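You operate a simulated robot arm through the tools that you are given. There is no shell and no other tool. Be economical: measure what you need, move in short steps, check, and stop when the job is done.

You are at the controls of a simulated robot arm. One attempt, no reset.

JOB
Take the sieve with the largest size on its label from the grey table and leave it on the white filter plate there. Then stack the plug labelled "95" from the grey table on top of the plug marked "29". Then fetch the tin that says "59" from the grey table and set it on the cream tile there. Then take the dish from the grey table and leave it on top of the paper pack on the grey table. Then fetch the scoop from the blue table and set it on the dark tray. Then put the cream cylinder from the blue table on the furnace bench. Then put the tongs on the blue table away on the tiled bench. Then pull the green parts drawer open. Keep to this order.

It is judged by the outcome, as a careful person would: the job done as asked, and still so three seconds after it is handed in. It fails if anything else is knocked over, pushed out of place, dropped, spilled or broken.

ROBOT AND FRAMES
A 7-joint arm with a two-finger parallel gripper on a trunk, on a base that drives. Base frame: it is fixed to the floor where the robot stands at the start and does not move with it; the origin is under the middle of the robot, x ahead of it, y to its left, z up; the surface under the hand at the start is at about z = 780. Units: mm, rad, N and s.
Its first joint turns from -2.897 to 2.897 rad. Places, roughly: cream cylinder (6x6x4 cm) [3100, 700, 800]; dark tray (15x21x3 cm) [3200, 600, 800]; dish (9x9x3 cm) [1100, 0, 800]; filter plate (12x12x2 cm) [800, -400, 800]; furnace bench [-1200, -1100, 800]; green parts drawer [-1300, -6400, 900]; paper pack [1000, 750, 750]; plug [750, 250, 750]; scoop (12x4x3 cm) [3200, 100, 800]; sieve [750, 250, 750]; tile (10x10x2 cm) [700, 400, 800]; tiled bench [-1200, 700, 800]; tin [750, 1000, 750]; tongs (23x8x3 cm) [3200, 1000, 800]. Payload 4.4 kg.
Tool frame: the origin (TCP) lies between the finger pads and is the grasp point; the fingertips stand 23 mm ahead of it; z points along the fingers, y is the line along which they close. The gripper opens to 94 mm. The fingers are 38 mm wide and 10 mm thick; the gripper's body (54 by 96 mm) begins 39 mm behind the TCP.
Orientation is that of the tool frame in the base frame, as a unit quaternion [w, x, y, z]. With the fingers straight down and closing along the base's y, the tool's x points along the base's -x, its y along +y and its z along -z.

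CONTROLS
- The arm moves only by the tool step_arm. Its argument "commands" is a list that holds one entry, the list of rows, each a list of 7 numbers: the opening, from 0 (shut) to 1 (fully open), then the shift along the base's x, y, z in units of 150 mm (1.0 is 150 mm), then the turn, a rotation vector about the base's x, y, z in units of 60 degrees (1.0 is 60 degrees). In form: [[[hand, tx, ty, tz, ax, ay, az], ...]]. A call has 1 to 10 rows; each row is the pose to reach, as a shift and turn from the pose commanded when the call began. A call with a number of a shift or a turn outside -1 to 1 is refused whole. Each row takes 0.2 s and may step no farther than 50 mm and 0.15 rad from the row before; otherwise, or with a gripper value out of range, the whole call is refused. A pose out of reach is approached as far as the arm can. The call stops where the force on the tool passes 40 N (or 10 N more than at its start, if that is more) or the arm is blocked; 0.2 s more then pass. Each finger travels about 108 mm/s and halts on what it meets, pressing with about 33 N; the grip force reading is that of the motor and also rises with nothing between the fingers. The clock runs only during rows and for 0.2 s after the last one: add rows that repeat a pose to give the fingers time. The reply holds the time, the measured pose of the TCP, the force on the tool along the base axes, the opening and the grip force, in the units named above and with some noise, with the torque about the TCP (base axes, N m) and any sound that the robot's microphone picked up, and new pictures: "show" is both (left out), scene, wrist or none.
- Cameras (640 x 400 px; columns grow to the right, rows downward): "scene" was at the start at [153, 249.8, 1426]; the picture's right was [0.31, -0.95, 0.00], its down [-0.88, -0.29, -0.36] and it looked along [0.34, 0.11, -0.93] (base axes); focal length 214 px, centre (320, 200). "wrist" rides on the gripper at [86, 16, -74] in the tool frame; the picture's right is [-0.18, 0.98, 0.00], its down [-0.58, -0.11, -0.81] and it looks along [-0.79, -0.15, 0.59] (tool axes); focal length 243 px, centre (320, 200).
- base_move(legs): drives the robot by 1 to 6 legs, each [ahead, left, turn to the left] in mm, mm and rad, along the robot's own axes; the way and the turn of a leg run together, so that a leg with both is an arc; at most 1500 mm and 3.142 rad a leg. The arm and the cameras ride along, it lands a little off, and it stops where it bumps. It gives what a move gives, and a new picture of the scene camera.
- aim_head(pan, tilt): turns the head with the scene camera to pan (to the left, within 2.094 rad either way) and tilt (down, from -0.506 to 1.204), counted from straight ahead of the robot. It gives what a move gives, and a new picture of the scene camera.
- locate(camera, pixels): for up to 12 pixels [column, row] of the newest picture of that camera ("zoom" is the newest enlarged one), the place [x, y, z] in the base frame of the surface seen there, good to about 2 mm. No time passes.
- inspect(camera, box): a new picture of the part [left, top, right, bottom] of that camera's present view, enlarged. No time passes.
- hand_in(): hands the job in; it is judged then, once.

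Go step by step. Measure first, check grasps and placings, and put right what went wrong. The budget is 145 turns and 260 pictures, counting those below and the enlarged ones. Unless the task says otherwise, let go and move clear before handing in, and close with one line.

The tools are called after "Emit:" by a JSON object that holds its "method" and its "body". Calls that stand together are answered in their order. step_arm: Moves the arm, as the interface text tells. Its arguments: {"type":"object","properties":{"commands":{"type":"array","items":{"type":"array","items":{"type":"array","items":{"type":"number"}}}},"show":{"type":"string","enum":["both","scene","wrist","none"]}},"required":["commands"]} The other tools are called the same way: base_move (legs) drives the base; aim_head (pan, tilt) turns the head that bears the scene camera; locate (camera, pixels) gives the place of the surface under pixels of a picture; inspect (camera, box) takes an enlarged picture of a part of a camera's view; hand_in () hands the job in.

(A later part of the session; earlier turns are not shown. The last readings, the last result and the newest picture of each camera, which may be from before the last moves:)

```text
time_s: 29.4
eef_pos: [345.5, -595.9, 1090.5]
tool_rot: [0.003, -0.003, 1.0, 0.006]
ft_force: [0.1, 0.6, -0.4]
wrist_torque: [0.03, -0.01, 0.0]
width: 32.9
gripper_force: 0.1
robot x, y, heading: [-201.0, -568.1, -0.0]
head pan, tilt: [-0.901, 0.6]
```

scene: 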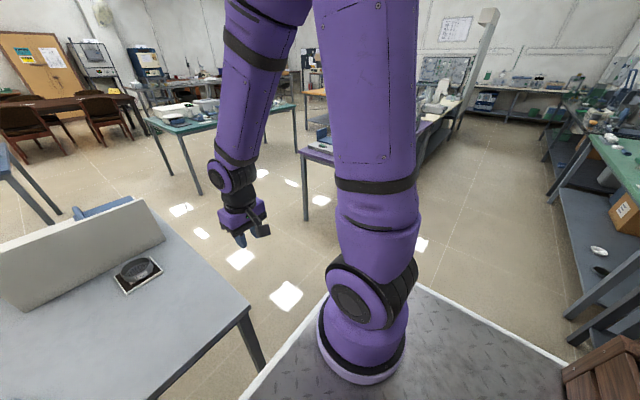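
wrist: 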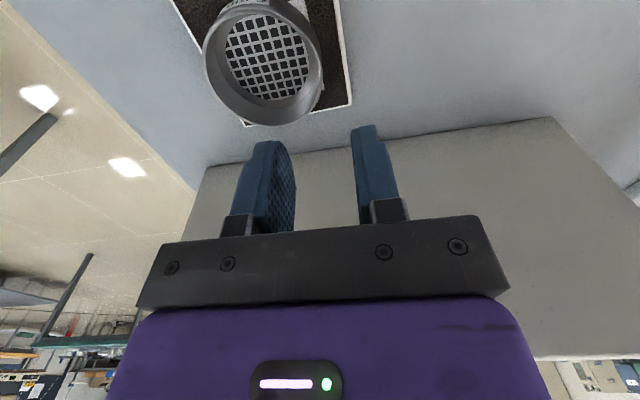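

Emit:
{"method": "locate", "body": {"camera": "scene", "pixels": [[247, 312], [200, 245], [168, 210], [199, 193], [174, 176], [305, 220], [297, 150], [155, 122], [55, 216], [145, 195]]}}

Emit:
{"method": "base_move", "body": {"legs": [[0, -520, 0], [1000, 0, 0]]}}

```text
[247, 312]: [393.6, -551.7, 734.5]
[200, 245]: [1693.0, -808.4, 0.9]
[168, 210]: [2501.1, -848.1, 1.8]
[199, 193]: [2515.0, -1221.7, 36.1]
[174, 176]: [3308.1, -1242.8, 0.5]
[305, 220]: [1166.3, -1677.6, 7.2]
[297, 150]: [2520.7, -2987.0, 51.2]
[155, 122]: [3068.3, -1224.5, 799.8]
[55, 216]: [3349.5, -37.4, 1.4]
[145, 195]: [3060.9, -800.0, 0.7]
```

```text
time_s: 37.2
eef_pos: [1351.1, -1123.2, 1091.4]
tool_rot: [0.003, 0.005, 1.0, 0.005]
ft_force: [0.2, -0.1, 0.7]
wrist_torque: [0.0, 0.02, -0.01]
width: 32.9
gripper_force: 0.1
robot x, y, heading: [808.7, -1079.8, -0.01]
head pan, tilt: [-0.901, 0.6]
```

scene: 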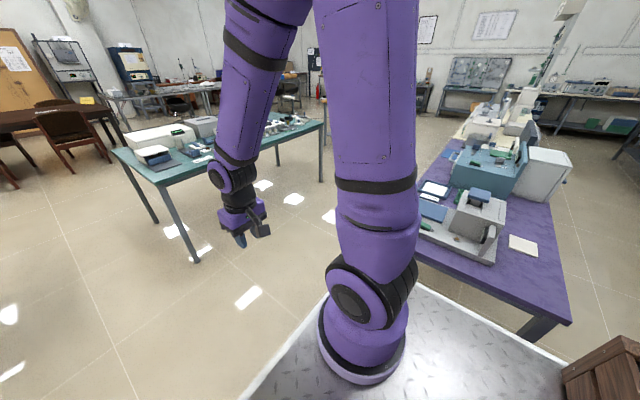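

At (809,-1080), free way. Continue ahead, strafe, and turn round.

Emit:
{"method": "base_move", "body": {"legs": [[1000, 0, 0], [0, 580, 0], [0, 0, 3.141]]}}

Emit:
{"method": "aim_head", "body": {"pan": -0.5, "tilt": 0.8}}

```text
time_s: 52.7
eef_pos: [1268.5, -494.1, 1091.1]
tool_rot: [0.005, 1.0, 0.006, -0.004]
ft_force: [0.4, -0.6, 0.3]
wrist_torque: [0.0, 0.02, 0.01]
width: 32.7
gripper_force: 0.1
robot x, y, heading: [1810.2, -519.5, -3.129]
head pan, tilt: [-0.901, 0.6]
```

scene: 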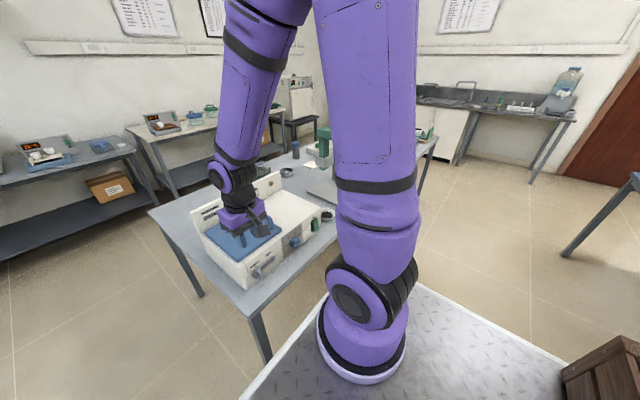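

```text
time_s: 53.6
eef_pos: [1268.5, -493.4, 1090.9]
tool_rot: [0.005, 1.0, 0.006, -0.005]
ft_force: [0.3, 0.6, -0.2]
wrist_torque: [0.03, 0.0, 0.04]
width: 33.0
gripper_force: 0.0
robot x, y, heading: [1808.9, -520.1, -3.131]
head pan, tilt: [-0.499, 0.799]
```

scene: 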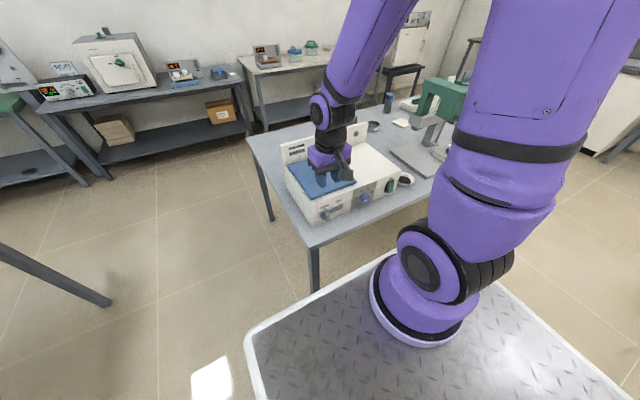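

Emit:
{"method": "locate", "body": {"camera": "scene", "pixels": [[320, 243], [360, 225], [410, 202], [420, 197]]}}

Emit:
{"method": "base_move", "body": {"legs": [[0, -1020, -0.011]]}}

Emit:
{"method": "aim_head", "body": {"pan": 0.1, "tilt": 1.05}}

```text
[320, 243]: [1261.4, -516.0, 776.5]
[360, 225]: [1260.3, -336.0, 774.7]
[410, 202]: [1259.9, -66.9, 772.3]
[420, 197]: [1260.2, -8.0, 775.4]
```

```text
time_s: 58.8
eef_pos: [1265.7, 526.4, 1090.4]
tool_rot: [0.005, 1.0, 0.0, -0.004]
ft_force: [0.0, 0.3, -0.1]
wrist_torque: [-0.02, 0.05, 0.03]
width: 32.9
gripper_force: 0.0
robot x, y, heading: [1808.7, 490.6, 3.14]
head pan, tilt: [-0.499, 0.799]
```

scene: 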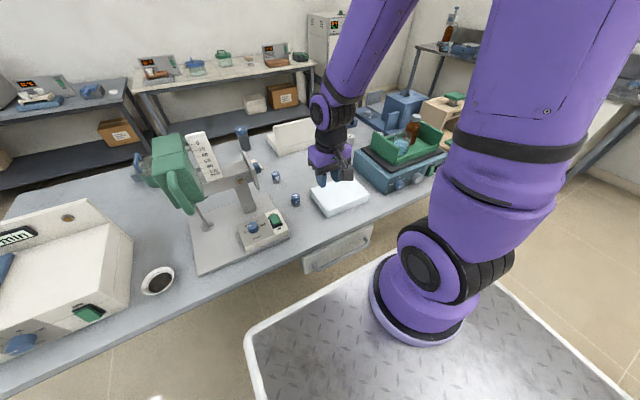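

```text
time_s: 59.8
eef_pos: [1264.4, 525.4, 1091.3]
tool_rot: [0.005, 1.0, 0.001, -0.006]
ft_force: [-0.6, -0.5, 0.7]
wrist_torque: [0.02, 0.0, 0.01]
width: 32.8
gripper_force: 0.1
robot x, y, heading: [1809.3, 489.6, 3.141]
head pan, tilt: [0.099, 1.051]
```

scene: 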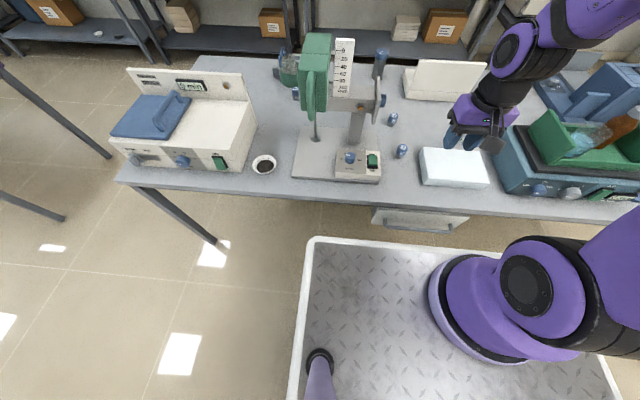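

Emit:
{"method": "locate", "body": {"camera": "scene", "pixels": [[415, 229], [440, 218], [380, 207], [330, 240], [402, 148], [393, 115], [264, 160], [455, 165], [345, 195], [310, 260]]}}

Emit:
{"method": "inspect", "body": {"camera": "scene", "box": [340, 70, 532, 190]}}

Emit:
{"method": "inspect", "body": {"camera": "scene", "box": [232, 140, 296, 180]}}

```text
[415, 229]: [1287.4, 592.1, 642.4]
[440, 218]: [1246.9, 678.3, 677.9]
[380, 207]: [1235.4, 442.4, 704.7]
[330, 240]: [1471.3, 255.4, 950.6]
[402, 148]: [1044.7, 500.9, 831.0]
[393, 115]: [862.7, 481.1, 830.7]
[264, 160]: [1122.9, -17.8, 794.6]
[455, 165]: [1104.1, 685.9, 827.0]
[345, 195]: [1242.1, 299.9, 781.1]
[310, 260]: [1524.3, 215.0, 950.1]
```

```text
3.33 times, centred on (436, 130) of scene
```

zoom: 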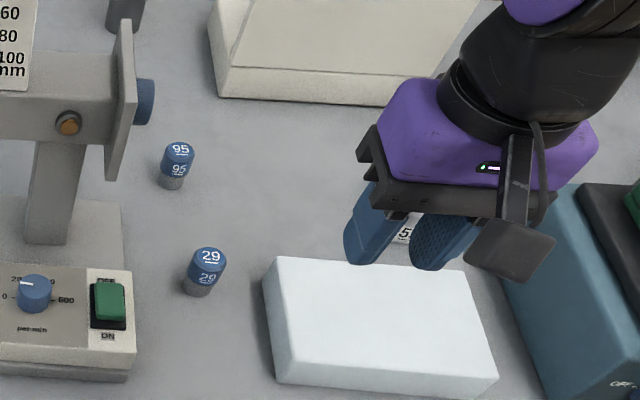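

```text
10.00 times, centred on (264, 160) of scene
```

zoom: 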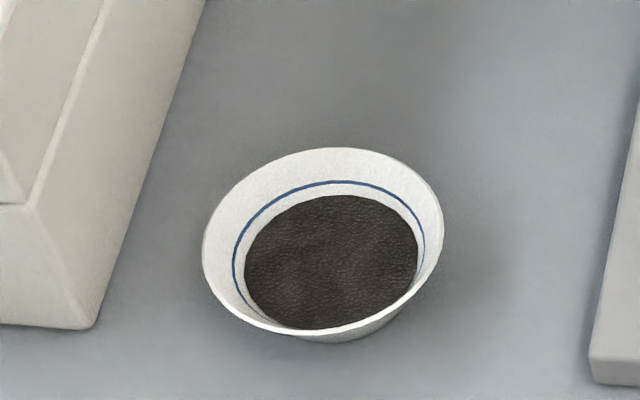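

Labels read upright from here: "95" and "29" confirmed. The dish holds powder, so it must stay level. I drive ahead 155 mm.

Emit:
{"method": "base_move", "body": {"legs": [[155, 0, 0]]}}

Emit:
{"method": "inspect", "body": {"camera": "scene", "box": [340, 90, 500, 190]}}

```text
time_s: 61.2
eef_pos: [1109.9, 526.3, 1091.2]
tool_rot: [0.005, 1.0, 0.0, -0.004]
ft_force: [-0.3, 0.5, 0.0]
wrist_torque: [0.01, 0.0, 0.03]
width: 32.8
gripper_force: 0.1
robot x, y, heading: [1651.2, 490.2, 3.14]
head pan, tilt: [0.099, 1.051]
```

scene: 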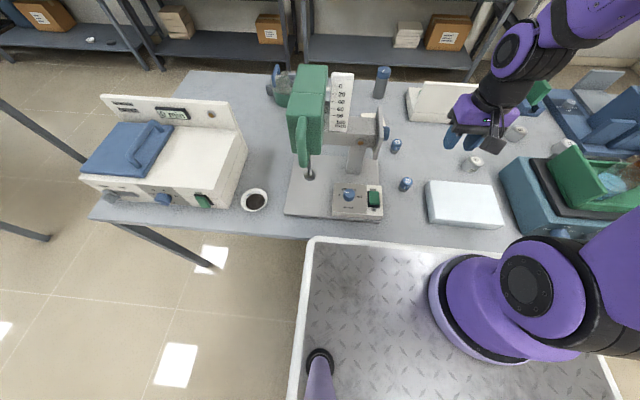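

```text
4.00 times, centred on (420, 140) of scene
```

zoom: 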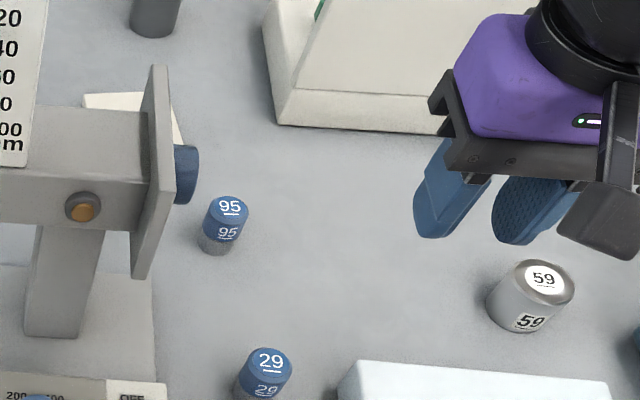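

Emit:
{"method": "locate", "body": {"camera": "zoom", "pixels": [[210, 208], [247, 210], [231, 199], [228, 217], [213, 245], [254, 360], [291, 362], [273, 350], [270, 372], [545, 262], [152, 68], [197, 170]]}}

Emit:
{"method": "step_arm", "body": {"commands": [[[0.6, -0.25, -0.06, 0, 0, 0, 0], [0.6, -0.5, -0.12, 0, 0, 0, 0], [0.6, -0.75, -0.18, 0, 0, 0, 0], [0.6, -1, -0.25, 0, 0, 0, 0]]], "show": "wrist"}}

```text
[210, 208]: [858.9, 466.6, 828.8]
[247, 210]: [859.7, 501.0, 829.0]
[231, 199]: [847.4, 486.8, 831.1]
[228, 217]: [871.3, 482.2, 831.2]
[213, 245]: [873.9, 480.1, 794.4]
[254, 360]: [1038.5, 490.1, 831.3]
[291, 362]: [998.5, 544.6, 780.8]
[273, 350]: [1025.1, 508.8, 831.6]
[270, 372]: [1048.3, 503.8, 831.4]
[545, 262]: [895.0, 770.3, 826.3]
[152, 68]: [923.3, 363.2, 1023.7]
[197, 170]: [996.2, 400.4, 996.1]
```

```text
time_s: 62.2
eef_pos: [960.5, 487.6, 1091.4]
tool_rot: [0.006, 1.0, 0.002, -0.004]
ft_force: [0.8, 0.7, -0.2]
wrist_torque: [-0.04, 0.04, 0.02]
width: 56.3
gripper_force: 0.0
robot x, y, heading: [1657.0, 495.0, 3.141]
head pan, tilt: [0.099, 1.051]
```

wrist: 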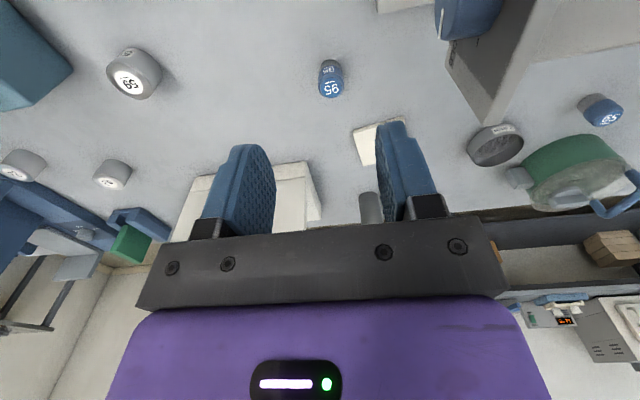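

Plug 95 centre ≈ (859.5,483.5), plug 29 centre ≈ (1036.5,506), tops at 831. I approach 95.

Emit:
{"method": "step_arm", "body": {"commands": [[[0.6, -0.17, -0.007, -0.23, 0, 0, 0], [0.6, -0.34, -0.014, -0.46, 0, 0, 0], [0.6, -0.5, -0.02, -0.7, 0, 0, 0], [0.6, -0.673, -0.027, -0.92, 0, 0, 0], [0.6, -0.673, -0.027, -0.92, 0, 0, 0]]], "show": "both"}}

Emit:
{"method": "inspect", "body": {"camera": "scene", "box": [350, 100, 446, 160]}}

```text
time_s: 63.4
eef_pos: [859.3, 483.7, 953.2]
tool_rot: [0.005, 1.0, 0.001, -0.004]
ft_force: [1.0, 0.9, 0.5]
wrist_torque: [-0.01, 0.02, 0.02]
width: 56.4
gripper_force: 0.0
robot x, y, heading: [1653.0, 492.9, 3.137]
head pan, tilt: [0.099, 1.051]
```

scene: 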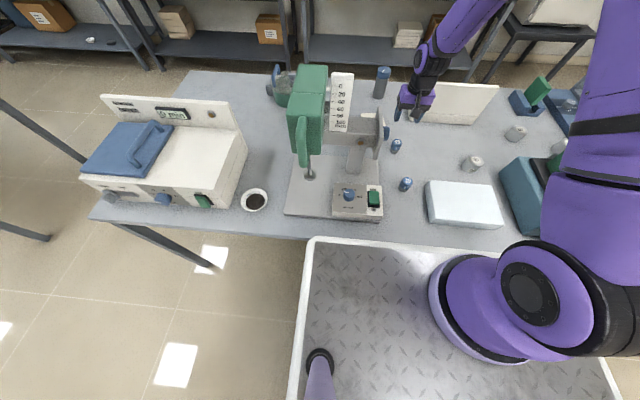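
wrist: 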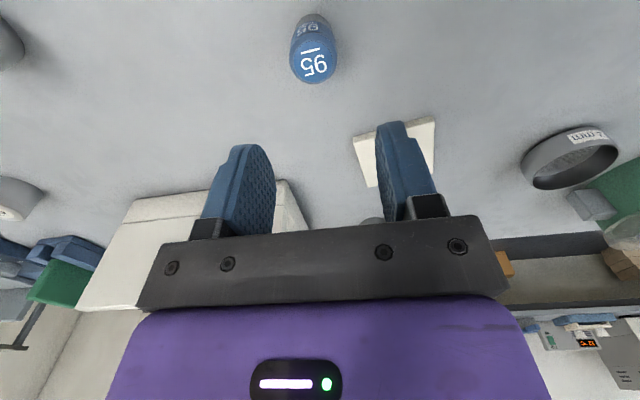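

```text
6.67 times, centred on (398, 130) of scene
```

zoom: 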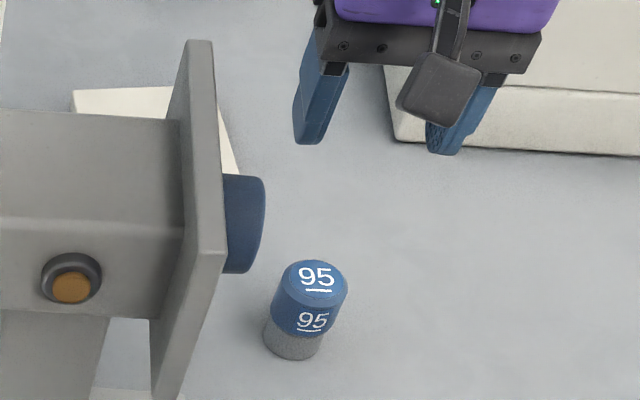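

Emit:
{"method": "locate", "body": {"camera": "wrist", "pixels": [[291, 62], [337, 62], [314, 82], [314, 48], [314, 66]]}}

Emit:
{"method": "locate", "body": {"camera": "zoom", "pixels": [[283, 280], [348, 284], [316, 262], [312, 300], [316, 277]]}}

```text
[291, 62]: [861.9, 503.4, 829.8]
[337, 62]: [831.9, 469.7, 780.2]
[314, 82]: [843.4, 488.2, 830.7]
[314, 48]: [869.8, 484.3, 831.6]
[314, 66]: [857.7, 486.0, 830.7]
```

```text
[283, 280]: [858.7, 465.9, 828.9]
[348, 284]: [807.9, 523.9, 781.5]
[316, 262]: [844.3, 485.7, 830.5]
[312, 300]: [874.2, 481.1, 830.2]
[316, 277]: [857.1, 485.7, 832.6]
```

Plug centre (858.5,485). Lower to z 815 and grip.

Emit:
{"method": "step_arm", "body": {"commands": [[[0.6, 0, 0.008, -0.3, 0, 0, 0], [0.6, 0, 0.008, -0.6, 0, 0, 0], [0.6, 0, 0.008, -0.8, 0, 0, 0], [0.6, 0, 0.008, -0.92, 0, 0, 0], [0, 0, 0.008, -0.92, 0, 0, 0], [0, 0, 0.008, -0.92, 0, 0, 0], [0, 0, 0.008, -0.92, 0, 0, 0], [0, 0, 0.008, -0.75, 0, 0, 0], [0, 0, 0.008, -0.45, 0, 0, 0], [0, 0, 0.008, -0.2, 0, 0, 0]]], "show": "wrist"}}

Emit:
{"method": "inspect", "body": {"camera": "scene", "box": [370, 80, 450, 130]}}

```text
time_s: 65.6
eef_pos: [858.4, 484.7, 923.8]
tool_rot: [0.005, 1.0, 0.001, -0.004]
ft_force: [0.5, 0.5, -1.3]
wrist_torque: [-0.01, -0.02, 0.0]
width: 36.8
gripper_force: 33.2
robot x, y, heading: [1654.3, 494.3, 3.14]
head pan, tilt: [0.099, 1.051]
```

wrist: 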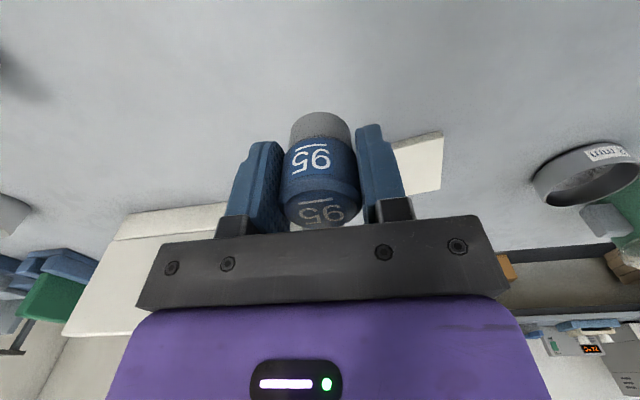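

```text
8.00 times, centred on (410, 105) of scene
```

zoom: 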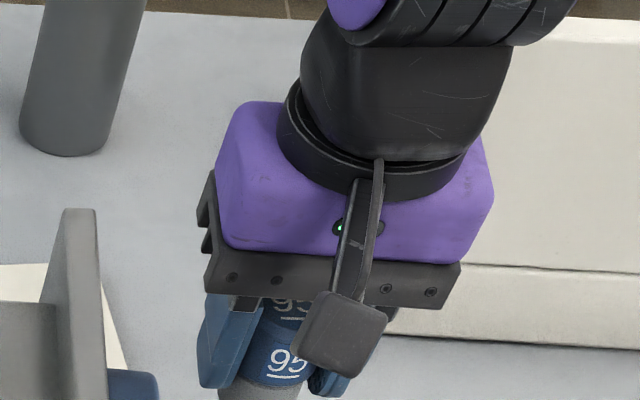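

Plug 95 is held (36.8 mm wide). Now measure plug 29 accurately.

Emit:
{"method": "inspect", "body": {"camera": "scene", "box": [381, 167, 429, 197]}}

```text
13.33 times, centred on (405, 182) of scene
```

zoom: 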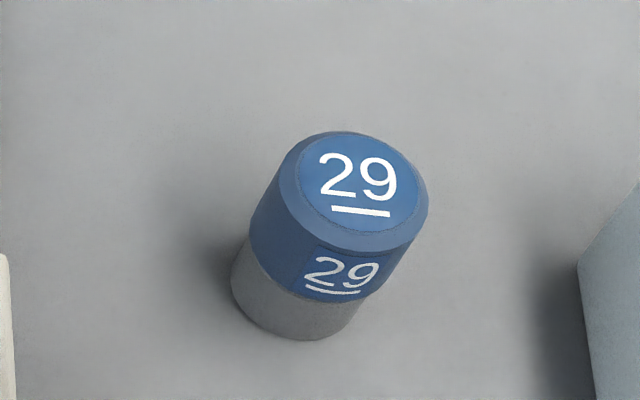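

Emit:
{"method": "locate", "body": {"camera": "zoom", "pixels": [[305, 178], [414, 190], [366, 137], [352, 228], [359, 183], [283, 185], [424, 215], [345, 247], [345, 133]]}}

```text
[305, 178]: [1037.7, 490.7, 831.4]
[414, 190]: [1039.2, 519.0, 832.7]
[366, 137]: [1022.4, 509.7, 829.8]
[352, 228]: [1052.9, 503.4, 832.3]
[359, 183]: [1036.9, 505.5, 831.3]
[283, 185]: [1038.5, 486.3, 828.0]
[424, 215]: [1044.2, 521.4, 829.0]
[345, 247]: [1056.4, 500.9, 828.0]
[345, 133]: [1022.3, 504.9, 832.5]
```

Plug 29 centre (1037.3,504.7), top 831.5. I carry 95 above it.

Emit:
{"method": "step_arm", "body": {"commands": [[[0, 0.25, 0.03, 0, 0, 0, 0], [0, 0.5, 0.06, 0, 0, 0, 0], [0, 0.75, 0.09, 0, 0, 0, 0], [0, 1, 0.12, 0, 0, 0, 0]]], "show": "none"}}

Emit:
{"method": "step_arm", "body": {"commands": [[[0, 0.1, 0.013, 0, 0, 0, 0], [0, 0.19, 0.013, 0, 0, 0, 0], [0, 0.19, 0.013, -0.2, 0, 0, 0], [0, 0.19, 0.013, -0.33, 0, 0, 0], [0, 0.19, 0.013, -0.33, 0, 0, 0]]], "show": "both"}}

Emit:
{"method": "inspect", "body": {"camera": "scene", "box": [371, 147, 435, 187]}}

```text
time_s: 66.6
eef_pos: [1010.3, 503.6, 923.9]
tool_rot: [0.004, 1.0, 0.001, -0.005]
ft_force: [-0.3, -0.8, -0.2]
wrist_torque: [0.04, -0.02, -0.01]
width: 36.9
gripper_force: 33.2
robot x, y, heading: [1655.2, 491.3, 3.145]
head pan, tilt: [0.099, 1.051]
```

```text
time_s: 67.8
eef_pos: [1036.8, 505.4, 873.4]
tool_rot: [0.005, 1.0, 0.001, -0.004]
ft_force: [-0.1, 0.0, -1.2]
wrist_torque: [-0.02, 0.02, -0.02]
width: 36.8
gripper_force: 32.8
robot x, y, heading: [1656.6, 492.5, 3.144]
head pan, tilt: [0.099, 1.051]
```

scene: 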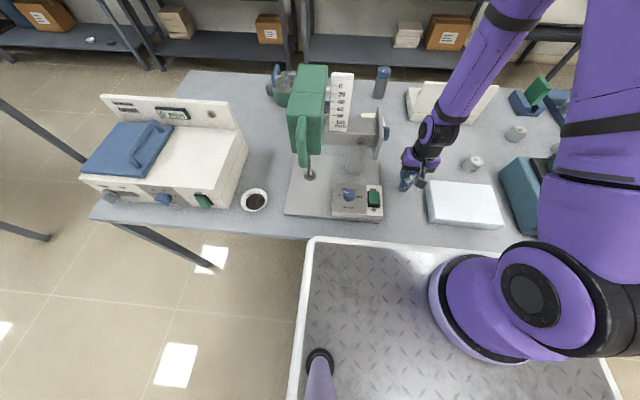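
wrist: 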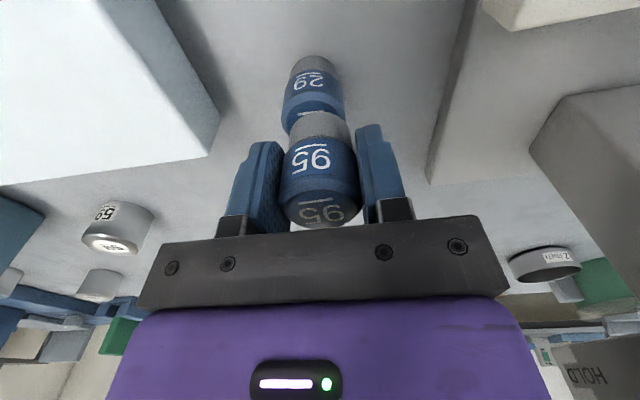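

```text
10.00 times, centred on (403, 167) of scene
```

zoom: 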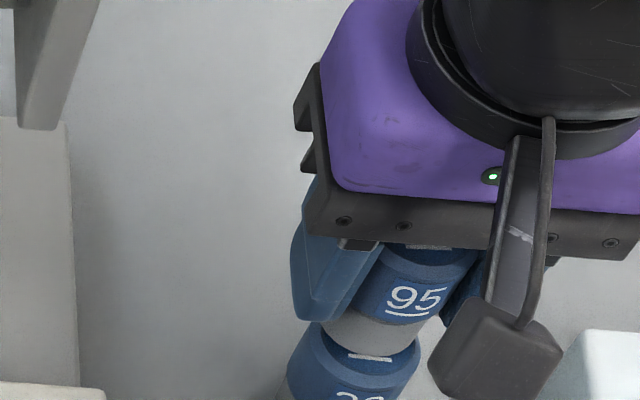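

The plugs look aligned. Lower to contact gently.

Emit:
{"method": "step_arm", "body": {"commands": [[[0, 0, 0, -0.02, 0, 0, 0], [0, 0, 0, -0.035, 0, 0, 0], [0, 0, 0, -0.045, 0, 0, 0], [0, 0, 0, -0.045, 0, 0, 0]]], "show": "wrist"}}

Emit:
{"method": "inspect", "body": {"camera": "scene", "box": [371, 157, 435, 197]}}

```text
time_s: 68.8
eef_pos: [1037.1, 504.7, 866.3]
tool_rot: [0.005, 1.0, 0.0, -0.004]
ft_force: [-0.2, 0.4, 0.3]
wrist_torque: [-0.01, 0.01, 0.01]
width: 37.1
gripper_force: 33.0
robot x, y, heading: [1653.3, 490.9, 3.14]
head pan, tilt: [0.099, 1.051]
```

wrist: 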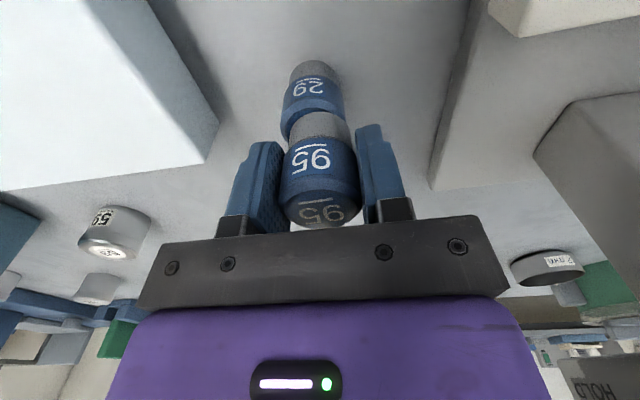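

```text
10.00 times, centred on (403, 177) of scene
```

zoom: 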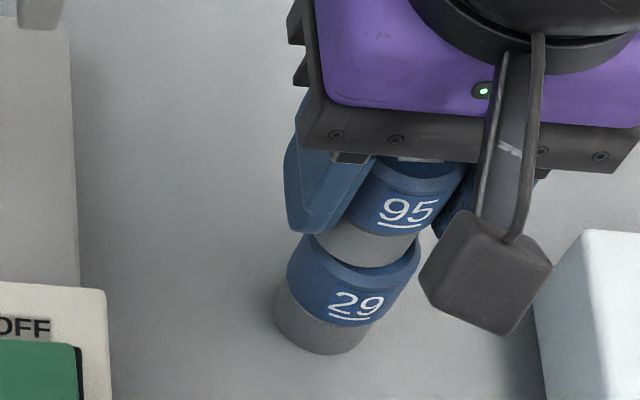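

The weight reading has vanished, so it touches. Lower 1 mm, release, rise.

Emit:
{"method": "step_arm", "body": {"commands": [[[0, 0, 0, -0.007, 0, 0, 0], [0.42, 0, 0, -0.007, 0, 0, 0], [0.6, 0, 0, -0.007, 0, 0, 0], [0.6, 0, 0, -0.007, 0, 0, 0], [0.6, 0, 0, 0.15, 0, 0, 0], [0.6, 0, 0, 0.4, 0, 0, 0], [0.6, 0, 0, 0.7, 0, 0, 0], [0.6, 0, 0, 1, 0, 0, 0]]], "show": "wrist"}}

Emit:
{"method": "inspect", "body": {"camera": "scene", "box": [381, 147, 445, 197]}}

Emit:
{"method": "inspect", "body": {"camera": "scene", "box": [440, 140, 504, 180]}}

```text
time_s: 70.6
eef_pos: [1035.7, 504.4, 1015.2]
tool_rot: [0.005, 1.0, 0.001, -0.004]
ft_force: [-0.8, 0.4, -0.4]
wrist_torque: [-0.02, -0.05, -0.01]
width: 56.3
gripper_force: 0.0
robot x, y, heading: [1652.9, 489.0, 3.145]
head pan, tilt: [0.099, 1.051]
```

wrist: 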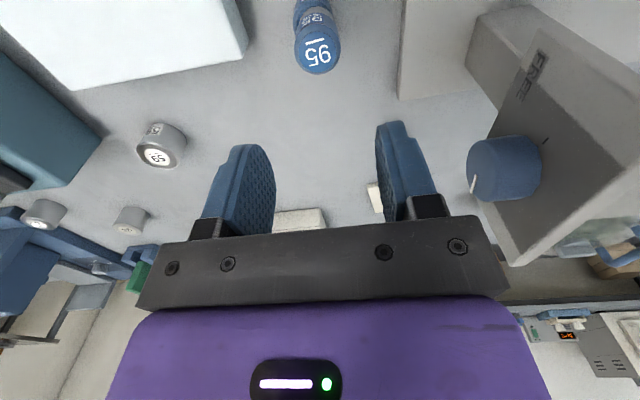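

```text
8.00 times, centred on (413, 172) of scene
```

zoom: 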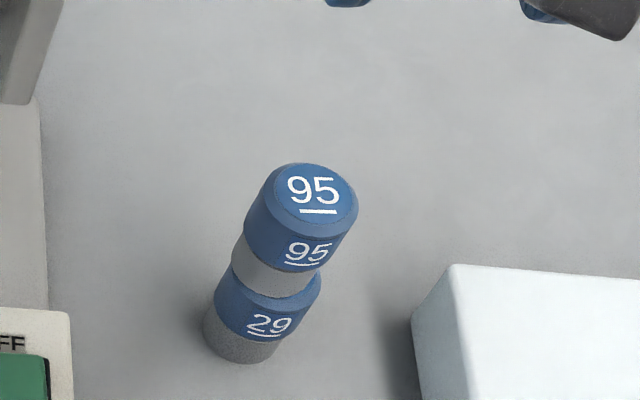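

```text
10.00 times, centred on (472, 160) of scene
```

zoom: 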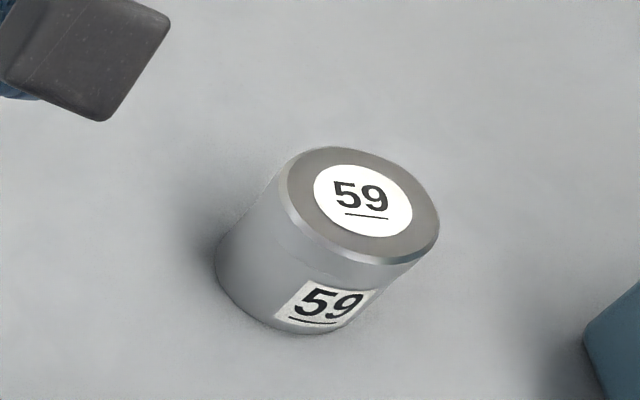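

The stack stands. The tin reads "59" upright; I measure its top.

Emit:
{"method": "locate", "body": {"camera": "zoom", "pixels": [[290, 190], [436, 215], [372, 148], [352, 260], [363, 200], [230, 280], [300, 333], [590, 330], [600, 380]]}}

Emit:
{"method": "inspect", "body": {"camera": "scene", "box": [440, 60, 640, 200]}}

```text
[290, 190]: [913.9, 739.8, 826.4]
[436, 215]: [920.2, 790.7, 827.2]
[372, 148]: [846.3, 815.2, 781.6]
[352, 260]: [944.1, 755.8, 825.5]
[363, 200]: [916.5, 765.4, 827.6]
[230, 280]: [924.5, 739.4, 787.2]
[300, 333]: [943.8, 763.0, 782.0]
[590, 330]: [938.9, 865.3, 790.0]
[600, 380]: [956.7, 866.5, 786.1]
```

```text
2.86 times, centred on (540, 130) of scene
```

zoom: 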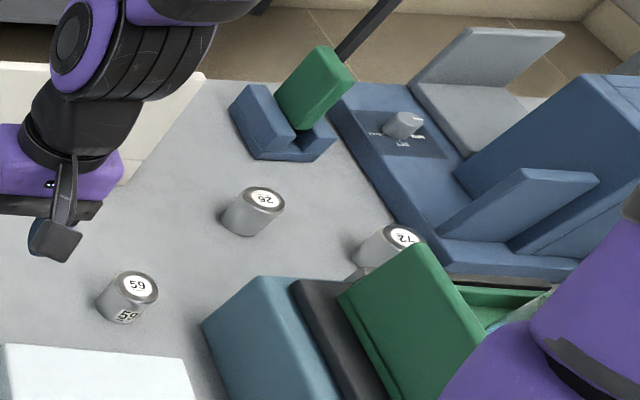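

Tin centre ≈ (916.5,765.5), top 827. I move above it with a wide opening.

Emit:
{"method": "step_arm", "body": {"commands": [[[0.85, -0.1, 0.22, 0, 0, 0, 0], [0.85, -0.2, 0.44, 0, 0, 0, 0], [0.85, -0.3, 0.66, 0, 0, 0, 0], [0.85, -0.4, 0.87, 0, 0, 0, 0]]], "show": "none"}}

Emit:
{"method": "step_arm", "body": {"commands": [[[0.85, -0.1, 0.22, -0.1, 0, 0, 0], [0.85, -0.2, 0.44, -0.2, 0, 0, 0], [0.85, -0.3, 0.66, -0.3, 0, 0, 0], [0.85, -0.393, 0.87, -0.4, 0, 0, 0], [0.85, -0.393, 0.87, -0.6, 0, 0, 0]]], "show": "both"}}

Emit:
{"method": "inspect", "body": {"camera": "scene", "box": [430, 130, 510, 180]}}

```text
time_s: 71.6
eef_pos: [976.6, 636.5, 1016.4]
tool_rot: [0.004, 1.0, 0.002, -0.003]
ft_force: [0.7, -0.8, 1.2]
wrist_torque: [0.02, 0.0, 0.02]
width: 79.9
gripper_force: 0.0
robot x, y, heading: [1654.1, 491.6, 3.144]
head pan, tilt: [0.099, 1.051]
```

```text
time_s: 72.8
eef_pos: [918.2, 767.4, 927.7]
tool_rot: [0.005, 1.0, 0.0, -0.004]
ft_force: [0.8, -0.4, 0.6]
wrist_torque: [0.03, 0.02, -0.04]
width: 79.8
gripper_force: 0.2
robot x, y, heading: [1654.8, 493.7, 3.143]
head pan, tilt: [0.099, 1.051]
```

scene: 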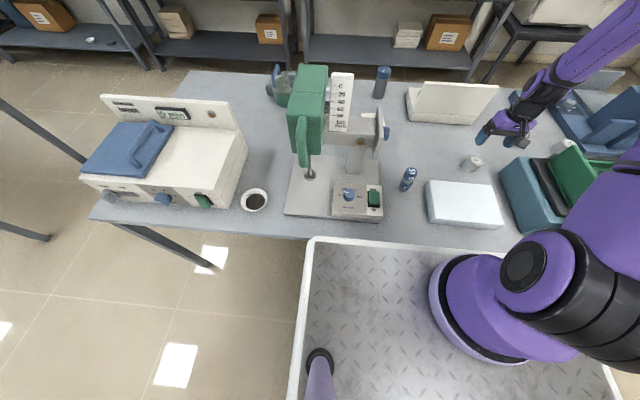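
wrist: 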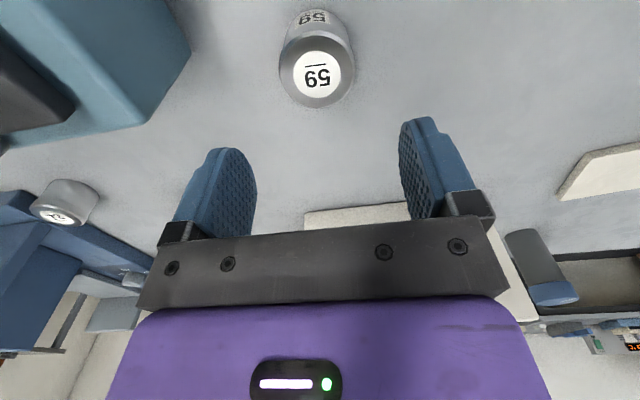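

```text
8.00 times, centred on (470, 155) of scene
```

zoom: 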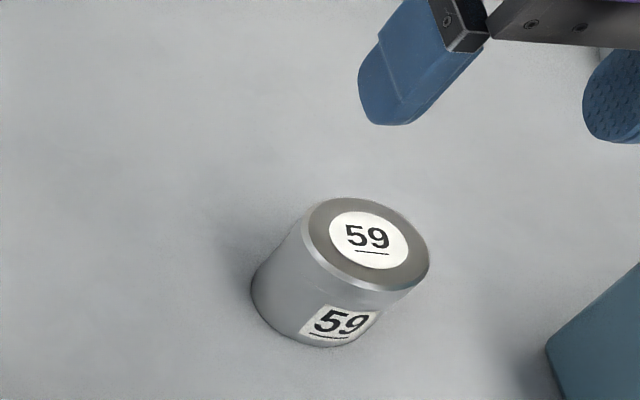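

Straddled well. Lower to z 812, grip and lift.

Emit:
{"method": "step_arm", "body": {"commands": [[[0.85, -0.008, -0.01, -0.3, 0, 0, 0], [0.85, -0.008, -0.01, -0.6, 0, 0, 0], [0.85, -0.008, -0.01, -0.77, 0, 0, 0], [0, -0.008, -0.01, -0.77, 0, 0, 0], [0, -0.008, -0.01, -0.77, 0, 0, 0], [0, -0.008, -0.01, -0.77, 0, 0, 0], [0, -0.008, -0.01, -0.6, 0, 0, 0], [0, -0.008, -0.01, -0.3, 0, 0, 0], [0, -0.008, -0.01, 0, 0, 0, 0]]], "show": "wrist"}}

Emit:
{"method": "aim_head", "body": {"pan": 0.15, "tilt": 0.85}}

```text
time_s: 74.8
eef_pos: [915.2, 763.9, 927.0]
tool_rot: [0.005, 1.0, 0.002, -0.004]
ft_force: [-0.1, -0.7, -1.7]
wrist_torque: [-0.01, -0.05, 0.0]
width: 55.1
gripper_force: 33.0
robot x, y, heading: [1655.7, 488.7, 3.142]
head pan, tilt: [0.099, 1.051]
```

wrist: 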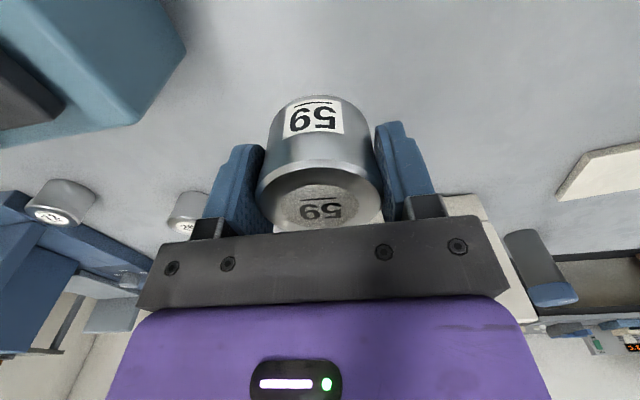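

```text
time_s: 75.5
eef_pos: [915.8, 763.2, 926.7]
tool_rot: [0.005, 1.0, 0.001, -0.005]
ft_force: [0.5, 0.1, -0.9]
wrist_torque: [-0.02, -0.04, -0.01]
width: 55.5
gripper_force: 32.6
robot x, y, heading: [1657.1, 491.5, 3.14]
head pan, tilt: [0.15, 0.85]
```

scene: 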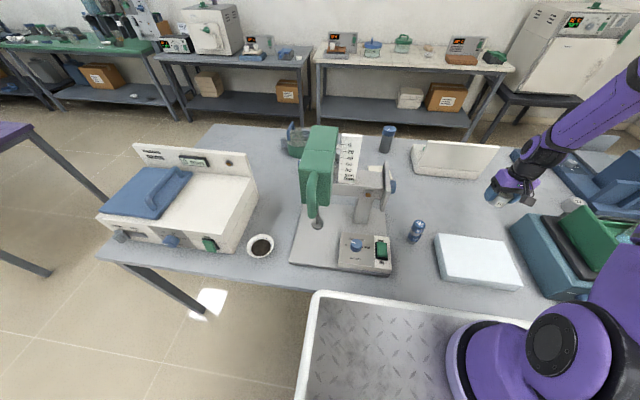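

The tin is held. I measure obstacles near the tile (panel of the bar device, cylinder) before carrying.

Emit:
{"method": "locate", "body": {"camera": "scene", "pixels": [[415, 143], [497, 150], [413, 172], [450, 176], [480, 178], [388, 125], [388, 145], [387, 170], [383, 190], [366, 165], [394, 185]]}}

Emit:
{"method": "step_arm", "body": {"commands": [[[0, 0, -0.2, 0.2, 0, 0, 0], [0, -0.1, -0.4, 0.4, 0, 0, 0], [0, -0.15, -0.65, 0.5, 0, 0, 0], [0, -0.2, -0.9, 0.5, 0, 0, 0]]], "show": "wrist"}}

```text
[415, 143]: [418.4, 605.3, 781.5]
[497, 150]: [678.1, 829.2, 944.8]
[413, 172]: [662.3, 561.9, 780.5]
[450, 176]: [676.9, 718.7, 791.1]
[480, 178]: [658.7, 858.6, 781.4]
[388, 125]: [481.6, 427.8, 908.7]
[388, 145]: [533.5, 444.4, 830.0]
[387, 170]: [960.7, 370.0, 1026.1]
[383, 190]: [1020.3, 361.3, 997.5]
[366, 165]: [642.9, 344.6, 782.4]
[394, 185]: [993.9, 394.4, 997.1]
```

```text
time_s: 76.5
eef_pos: [886.7, 630.5, 1002.9]
tool_rot: [0.005, 1.0, 0.0, -0.005]
ft_force: [-0.9, 0.2, -1.2]
wrist_torque: [-0.01, -0.02, -0.05]
width: 55.2
gripper_force: 32.3
robot x, y, heading: [1653.1, 490.8, 3.137]
head pan, tilt: [0.15, 0.85]
```

wrist: 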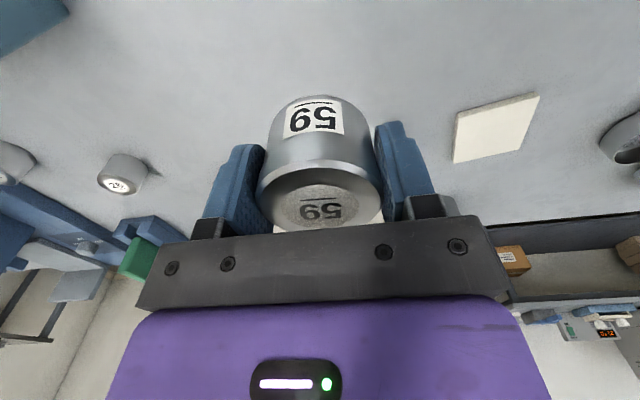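

Emit:
{"method": "aim_head", "body": {"pan": 0.15, "tilt": 1.2}}

Emit:
{"method": "locate", "body": {"camera": "scene", "pixels": [[430, 250], [440, 300], [480, 350], [560, 360], [545, 240], [500, 270], [570, 190], [590, 130], [600, 60], [555, 70], [530, 95]]}}

```text
time_s: 77.4
eef_pos: [886.9, 629.2, 1001.6]
tool_rot: [0.006, 1.0, 0.001, -0.003]
ft_force: [0.3, -0.4, -0.6]
wrist_torque: [-0.01, -0.03, -0.01]
width: 55.3
gripper_force: 33.4
robot x, y, heading: [1655.0, 493.9, 3.144]
head pan, tilt: [0.15, 1.201]
```

scene: 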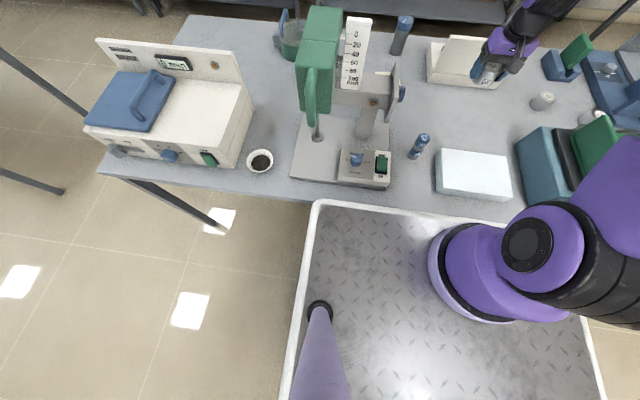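

```text
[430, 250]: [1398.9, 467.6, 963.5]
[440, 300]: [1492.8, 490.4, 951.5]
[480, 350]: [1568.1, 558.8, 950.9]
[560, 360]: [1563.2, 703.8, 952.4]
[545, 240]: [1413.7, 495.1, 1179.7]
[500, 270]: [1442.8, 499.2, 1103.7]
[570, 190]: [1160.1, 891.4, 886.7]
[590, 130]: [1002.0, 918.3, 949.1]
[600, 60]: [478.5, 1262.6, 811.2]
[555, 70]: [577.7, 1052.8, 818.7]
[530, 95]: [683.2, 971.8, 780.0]
```

The arm's shoulder stands near (1425,545), so the forearm should clear the stand. I measure the tile from the wrist view, corners (456,113),(539,94),(521,149),(454,162).

Emit:
{"method": "locate", "body": {"camera": "wrist", "pixels": [[458, 114], [537, 96], [519, 147], [456, 160], [492, 129], [454, 162], [487, 130]]}}

```text
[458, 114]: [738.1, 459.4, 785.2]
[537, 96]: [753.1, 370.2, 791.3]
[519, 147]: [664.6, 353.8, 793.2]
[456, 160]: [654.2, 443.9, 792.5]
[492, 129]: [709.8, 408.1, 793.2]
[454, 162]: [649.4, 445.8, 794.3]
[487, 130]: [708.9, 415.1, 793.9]
```

Tile centre ≈ (702.5,407), top 793.5. I move above it.

Emit:
{"method": "step_arm", "body": {"commands": [[[0, -0.15, -0.19, 0, 0, 0, 0], [0, -0.3, -0.38, 0, 0, 0, 0], [0, -0.45, -0.57, 0, 0, 0, 0], [0, -0.6, -0.75, 0, 0, 0, 0]]], "show": "none"}}

Emit:
{"method": "step_arm", "body": {"commands": [[[0, -0.16, -0.18, -0.1, 0, 0, 0], [0, -0.32, -0.36, -0.2, 0, 0, 0], [0, -0.48, -0.55, -0.3, 0, 0, 0], [0, -0.627, -0.735, -0.4, 0, 0, 0], [0, -0.627, -0.735, -0.4, 0, 0, 0]]], "show": "both"}}

Emit:
{"method": "inspect", "body": {"camera": "scene", "box": [320, 0, 480, 100]}}

```text
time_s: 78.4
eef_pos: [797.1, 516.8, 1001.6]
tool_rot: [0.005, 1.0, 0.0, -0.003]
ft_force: [-0.3, 0.5, -1.4]
wrist_torque: [-0.06, 0.02, -0.04]
width: 55.4
gripper_force: 33.3
robot x, y, heading: [1649.4, 493.4, 3.136]
head pan, tilt: [0.15, 1.201]
```

```text
time_s: 79.6
eef_pos: [702.6, 407.6, 941.7]
tool_rot: [0.005, 1.0, 0.001, -0.004]
ft_force: [0.1, 0.3, -0.6]
wrist_torque: [0.01, 0.03, -0.01]
width: 55.3
gripper_force: 32.9
robot x, y, heading: [1654.5, 494.0, 3.141]
head pan, tilt: [0.15, 1.201]
```

scene: 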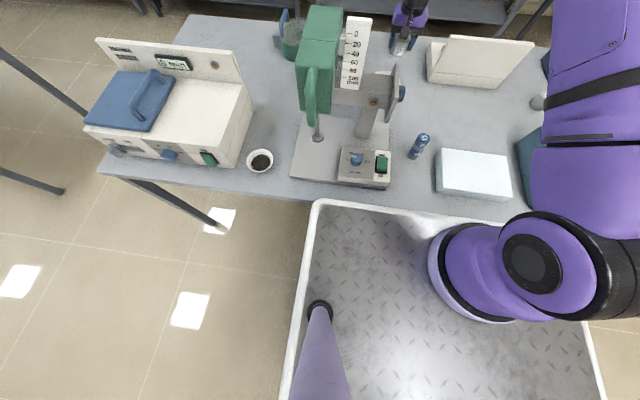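
wrist: 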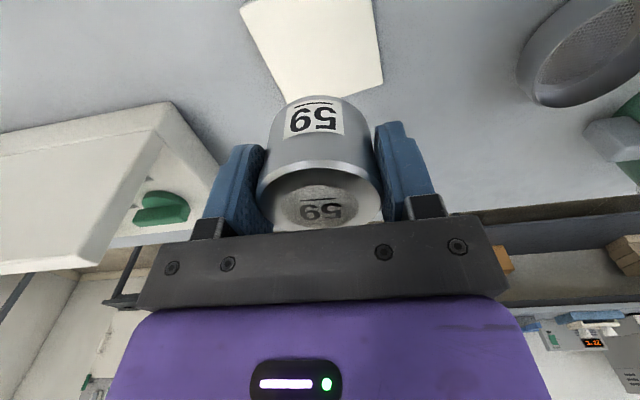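

```text
4.00 times, centred on (400, 50) of scene
```

zoom: 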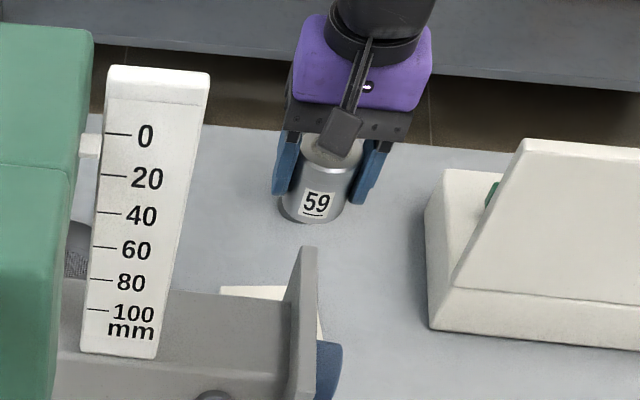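

Clear. I lower towards z 826.

Emit:
{"method": "step_arm", "body": {"commands": [[[0, 0, 0, -0.2, 0, 0, 0], [0, 0, 0, -0.4, 0, 0, 0], [0, 0, 0, -0.6, 0, 0, 0], [0, 0, 0, -0.72, 0, 0, 0], [0, 0, 0, -0.765, 0, 0, 0], [0, 0, 0, -0.765, 0, 0, 0]]], "show": "both"}}

Emit:
{"method": "inspect", "body": {"camera": "wrist", "box": [200, 0, 460, 240]}}

```text
time_s: 81.0
eef_pos: [703.3, 407.1, 826.0]
tool_rot: [0.006, 1.0, 0.001, -0.004]
ft_force: [0.2, -0.3, -1.4]
wrist_torque: [0.02, -0.02, -0.01]
width: 55.4
gripper_force: 33.0
robot x, y, heading: [1656.2, 493.2, 3.147]
head pan, tilt: [0.15, 1.201]
```

scene: 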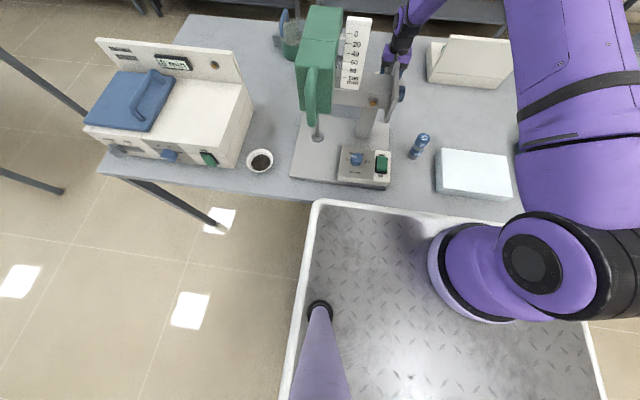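
wrist: 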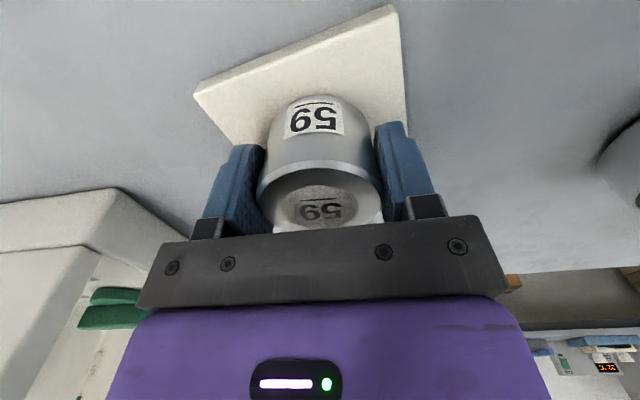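

```text
1.67 times, centred on (330, 120) of wrist
```

zoom: 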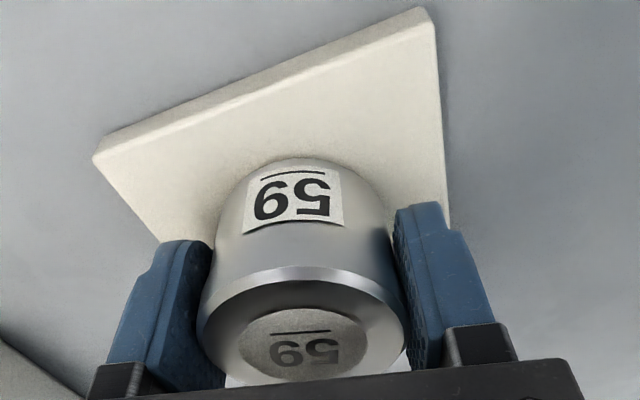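

Lower the last millimetre, release, and rise.

Emit:
{"method": "step_arm", "body": {"commands": [[[0, 0, 0, -0.01, 0, 0, 0], [0.65, 0, 0, -0.01, 0, 0, 0], [0.85, 0, 0, -0.01, 0, 0, 0], [0.85, 0, 0, -0.01, 0, 0, 0], [0.85, 0, 0, 0.2, 0, 0, 0], [0.85, 0, 0, 0.5, 0, 0, 0], [0.85, 0, 0, 0.8, 0, 0, 0]]], "show": "both"}}

Emit:
{"method": "inspect", "body": {"camera": "wrist", "box": [200, 0, 460, 160]}}

```text
time_s: 82.6
eef_pos: [702.7, 407.4, 946.1]
tool_rot: [0.006, 1.0, 0.001, -0.002]
ft_force: [-0.1, 0.6, -0.9]
wrist_torque: [0.01, -0.06, -0.03]
width: 79.6
gripper_force: 0.0
robot x, y, heading: [1653.1, 493.0, 3.144]
head pan, tilt: [0.15, 1.201]
```

scene: 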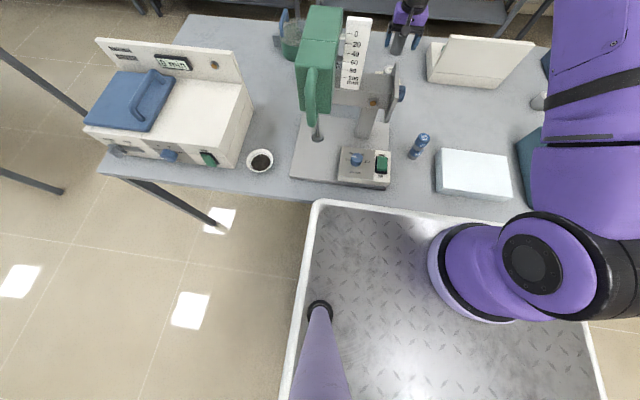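
wrist: 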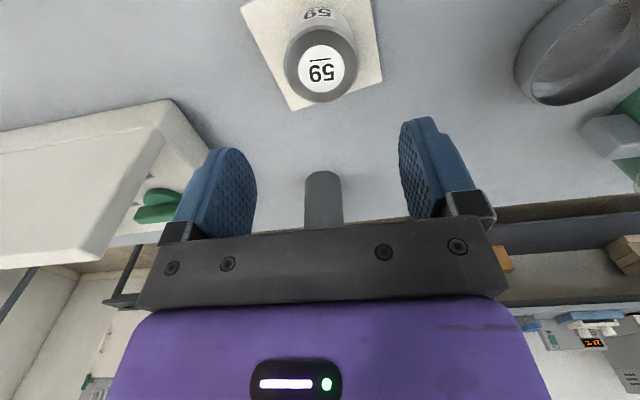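

```text
2.46 times, centred on (330, 80) of wrist
```

zoom: 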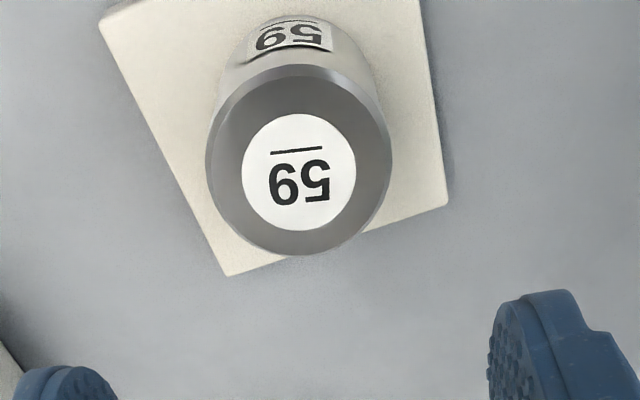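

The tin stands on the tile. Next the dish; I back the arm off a bit and measure the dish closely.

Emit:
{"method": "step_arm", "body": {"commands": [[[0.85, 0.2, 0.2, 0.2, 0, 0, 0], [0.85, 0.4, 0.4, 0.4, 0, 0, 0], [0.85, 0.6, 0.5, 0.6, 0, 0, 0], [0.85, 0.8, 0.6, 0.8, 0, 0, 0], [0.85, 1, 0.7, 0.8, 0, 0, 0]]], "show": "none"}}

Emit:
{"method": "inspect", "body": {"camera": "scene", "box": [236, 144, 284, 174]}}

```text
refused: row 1 steps farther than a row can; nothing moved
```

```text
13.33 times, centred on (260, 159) of scene
```

zoom: 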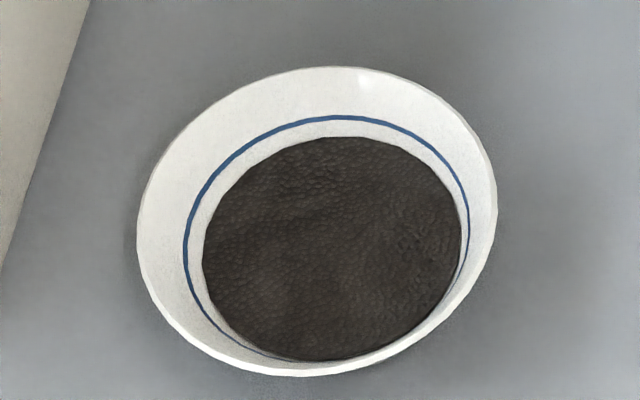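

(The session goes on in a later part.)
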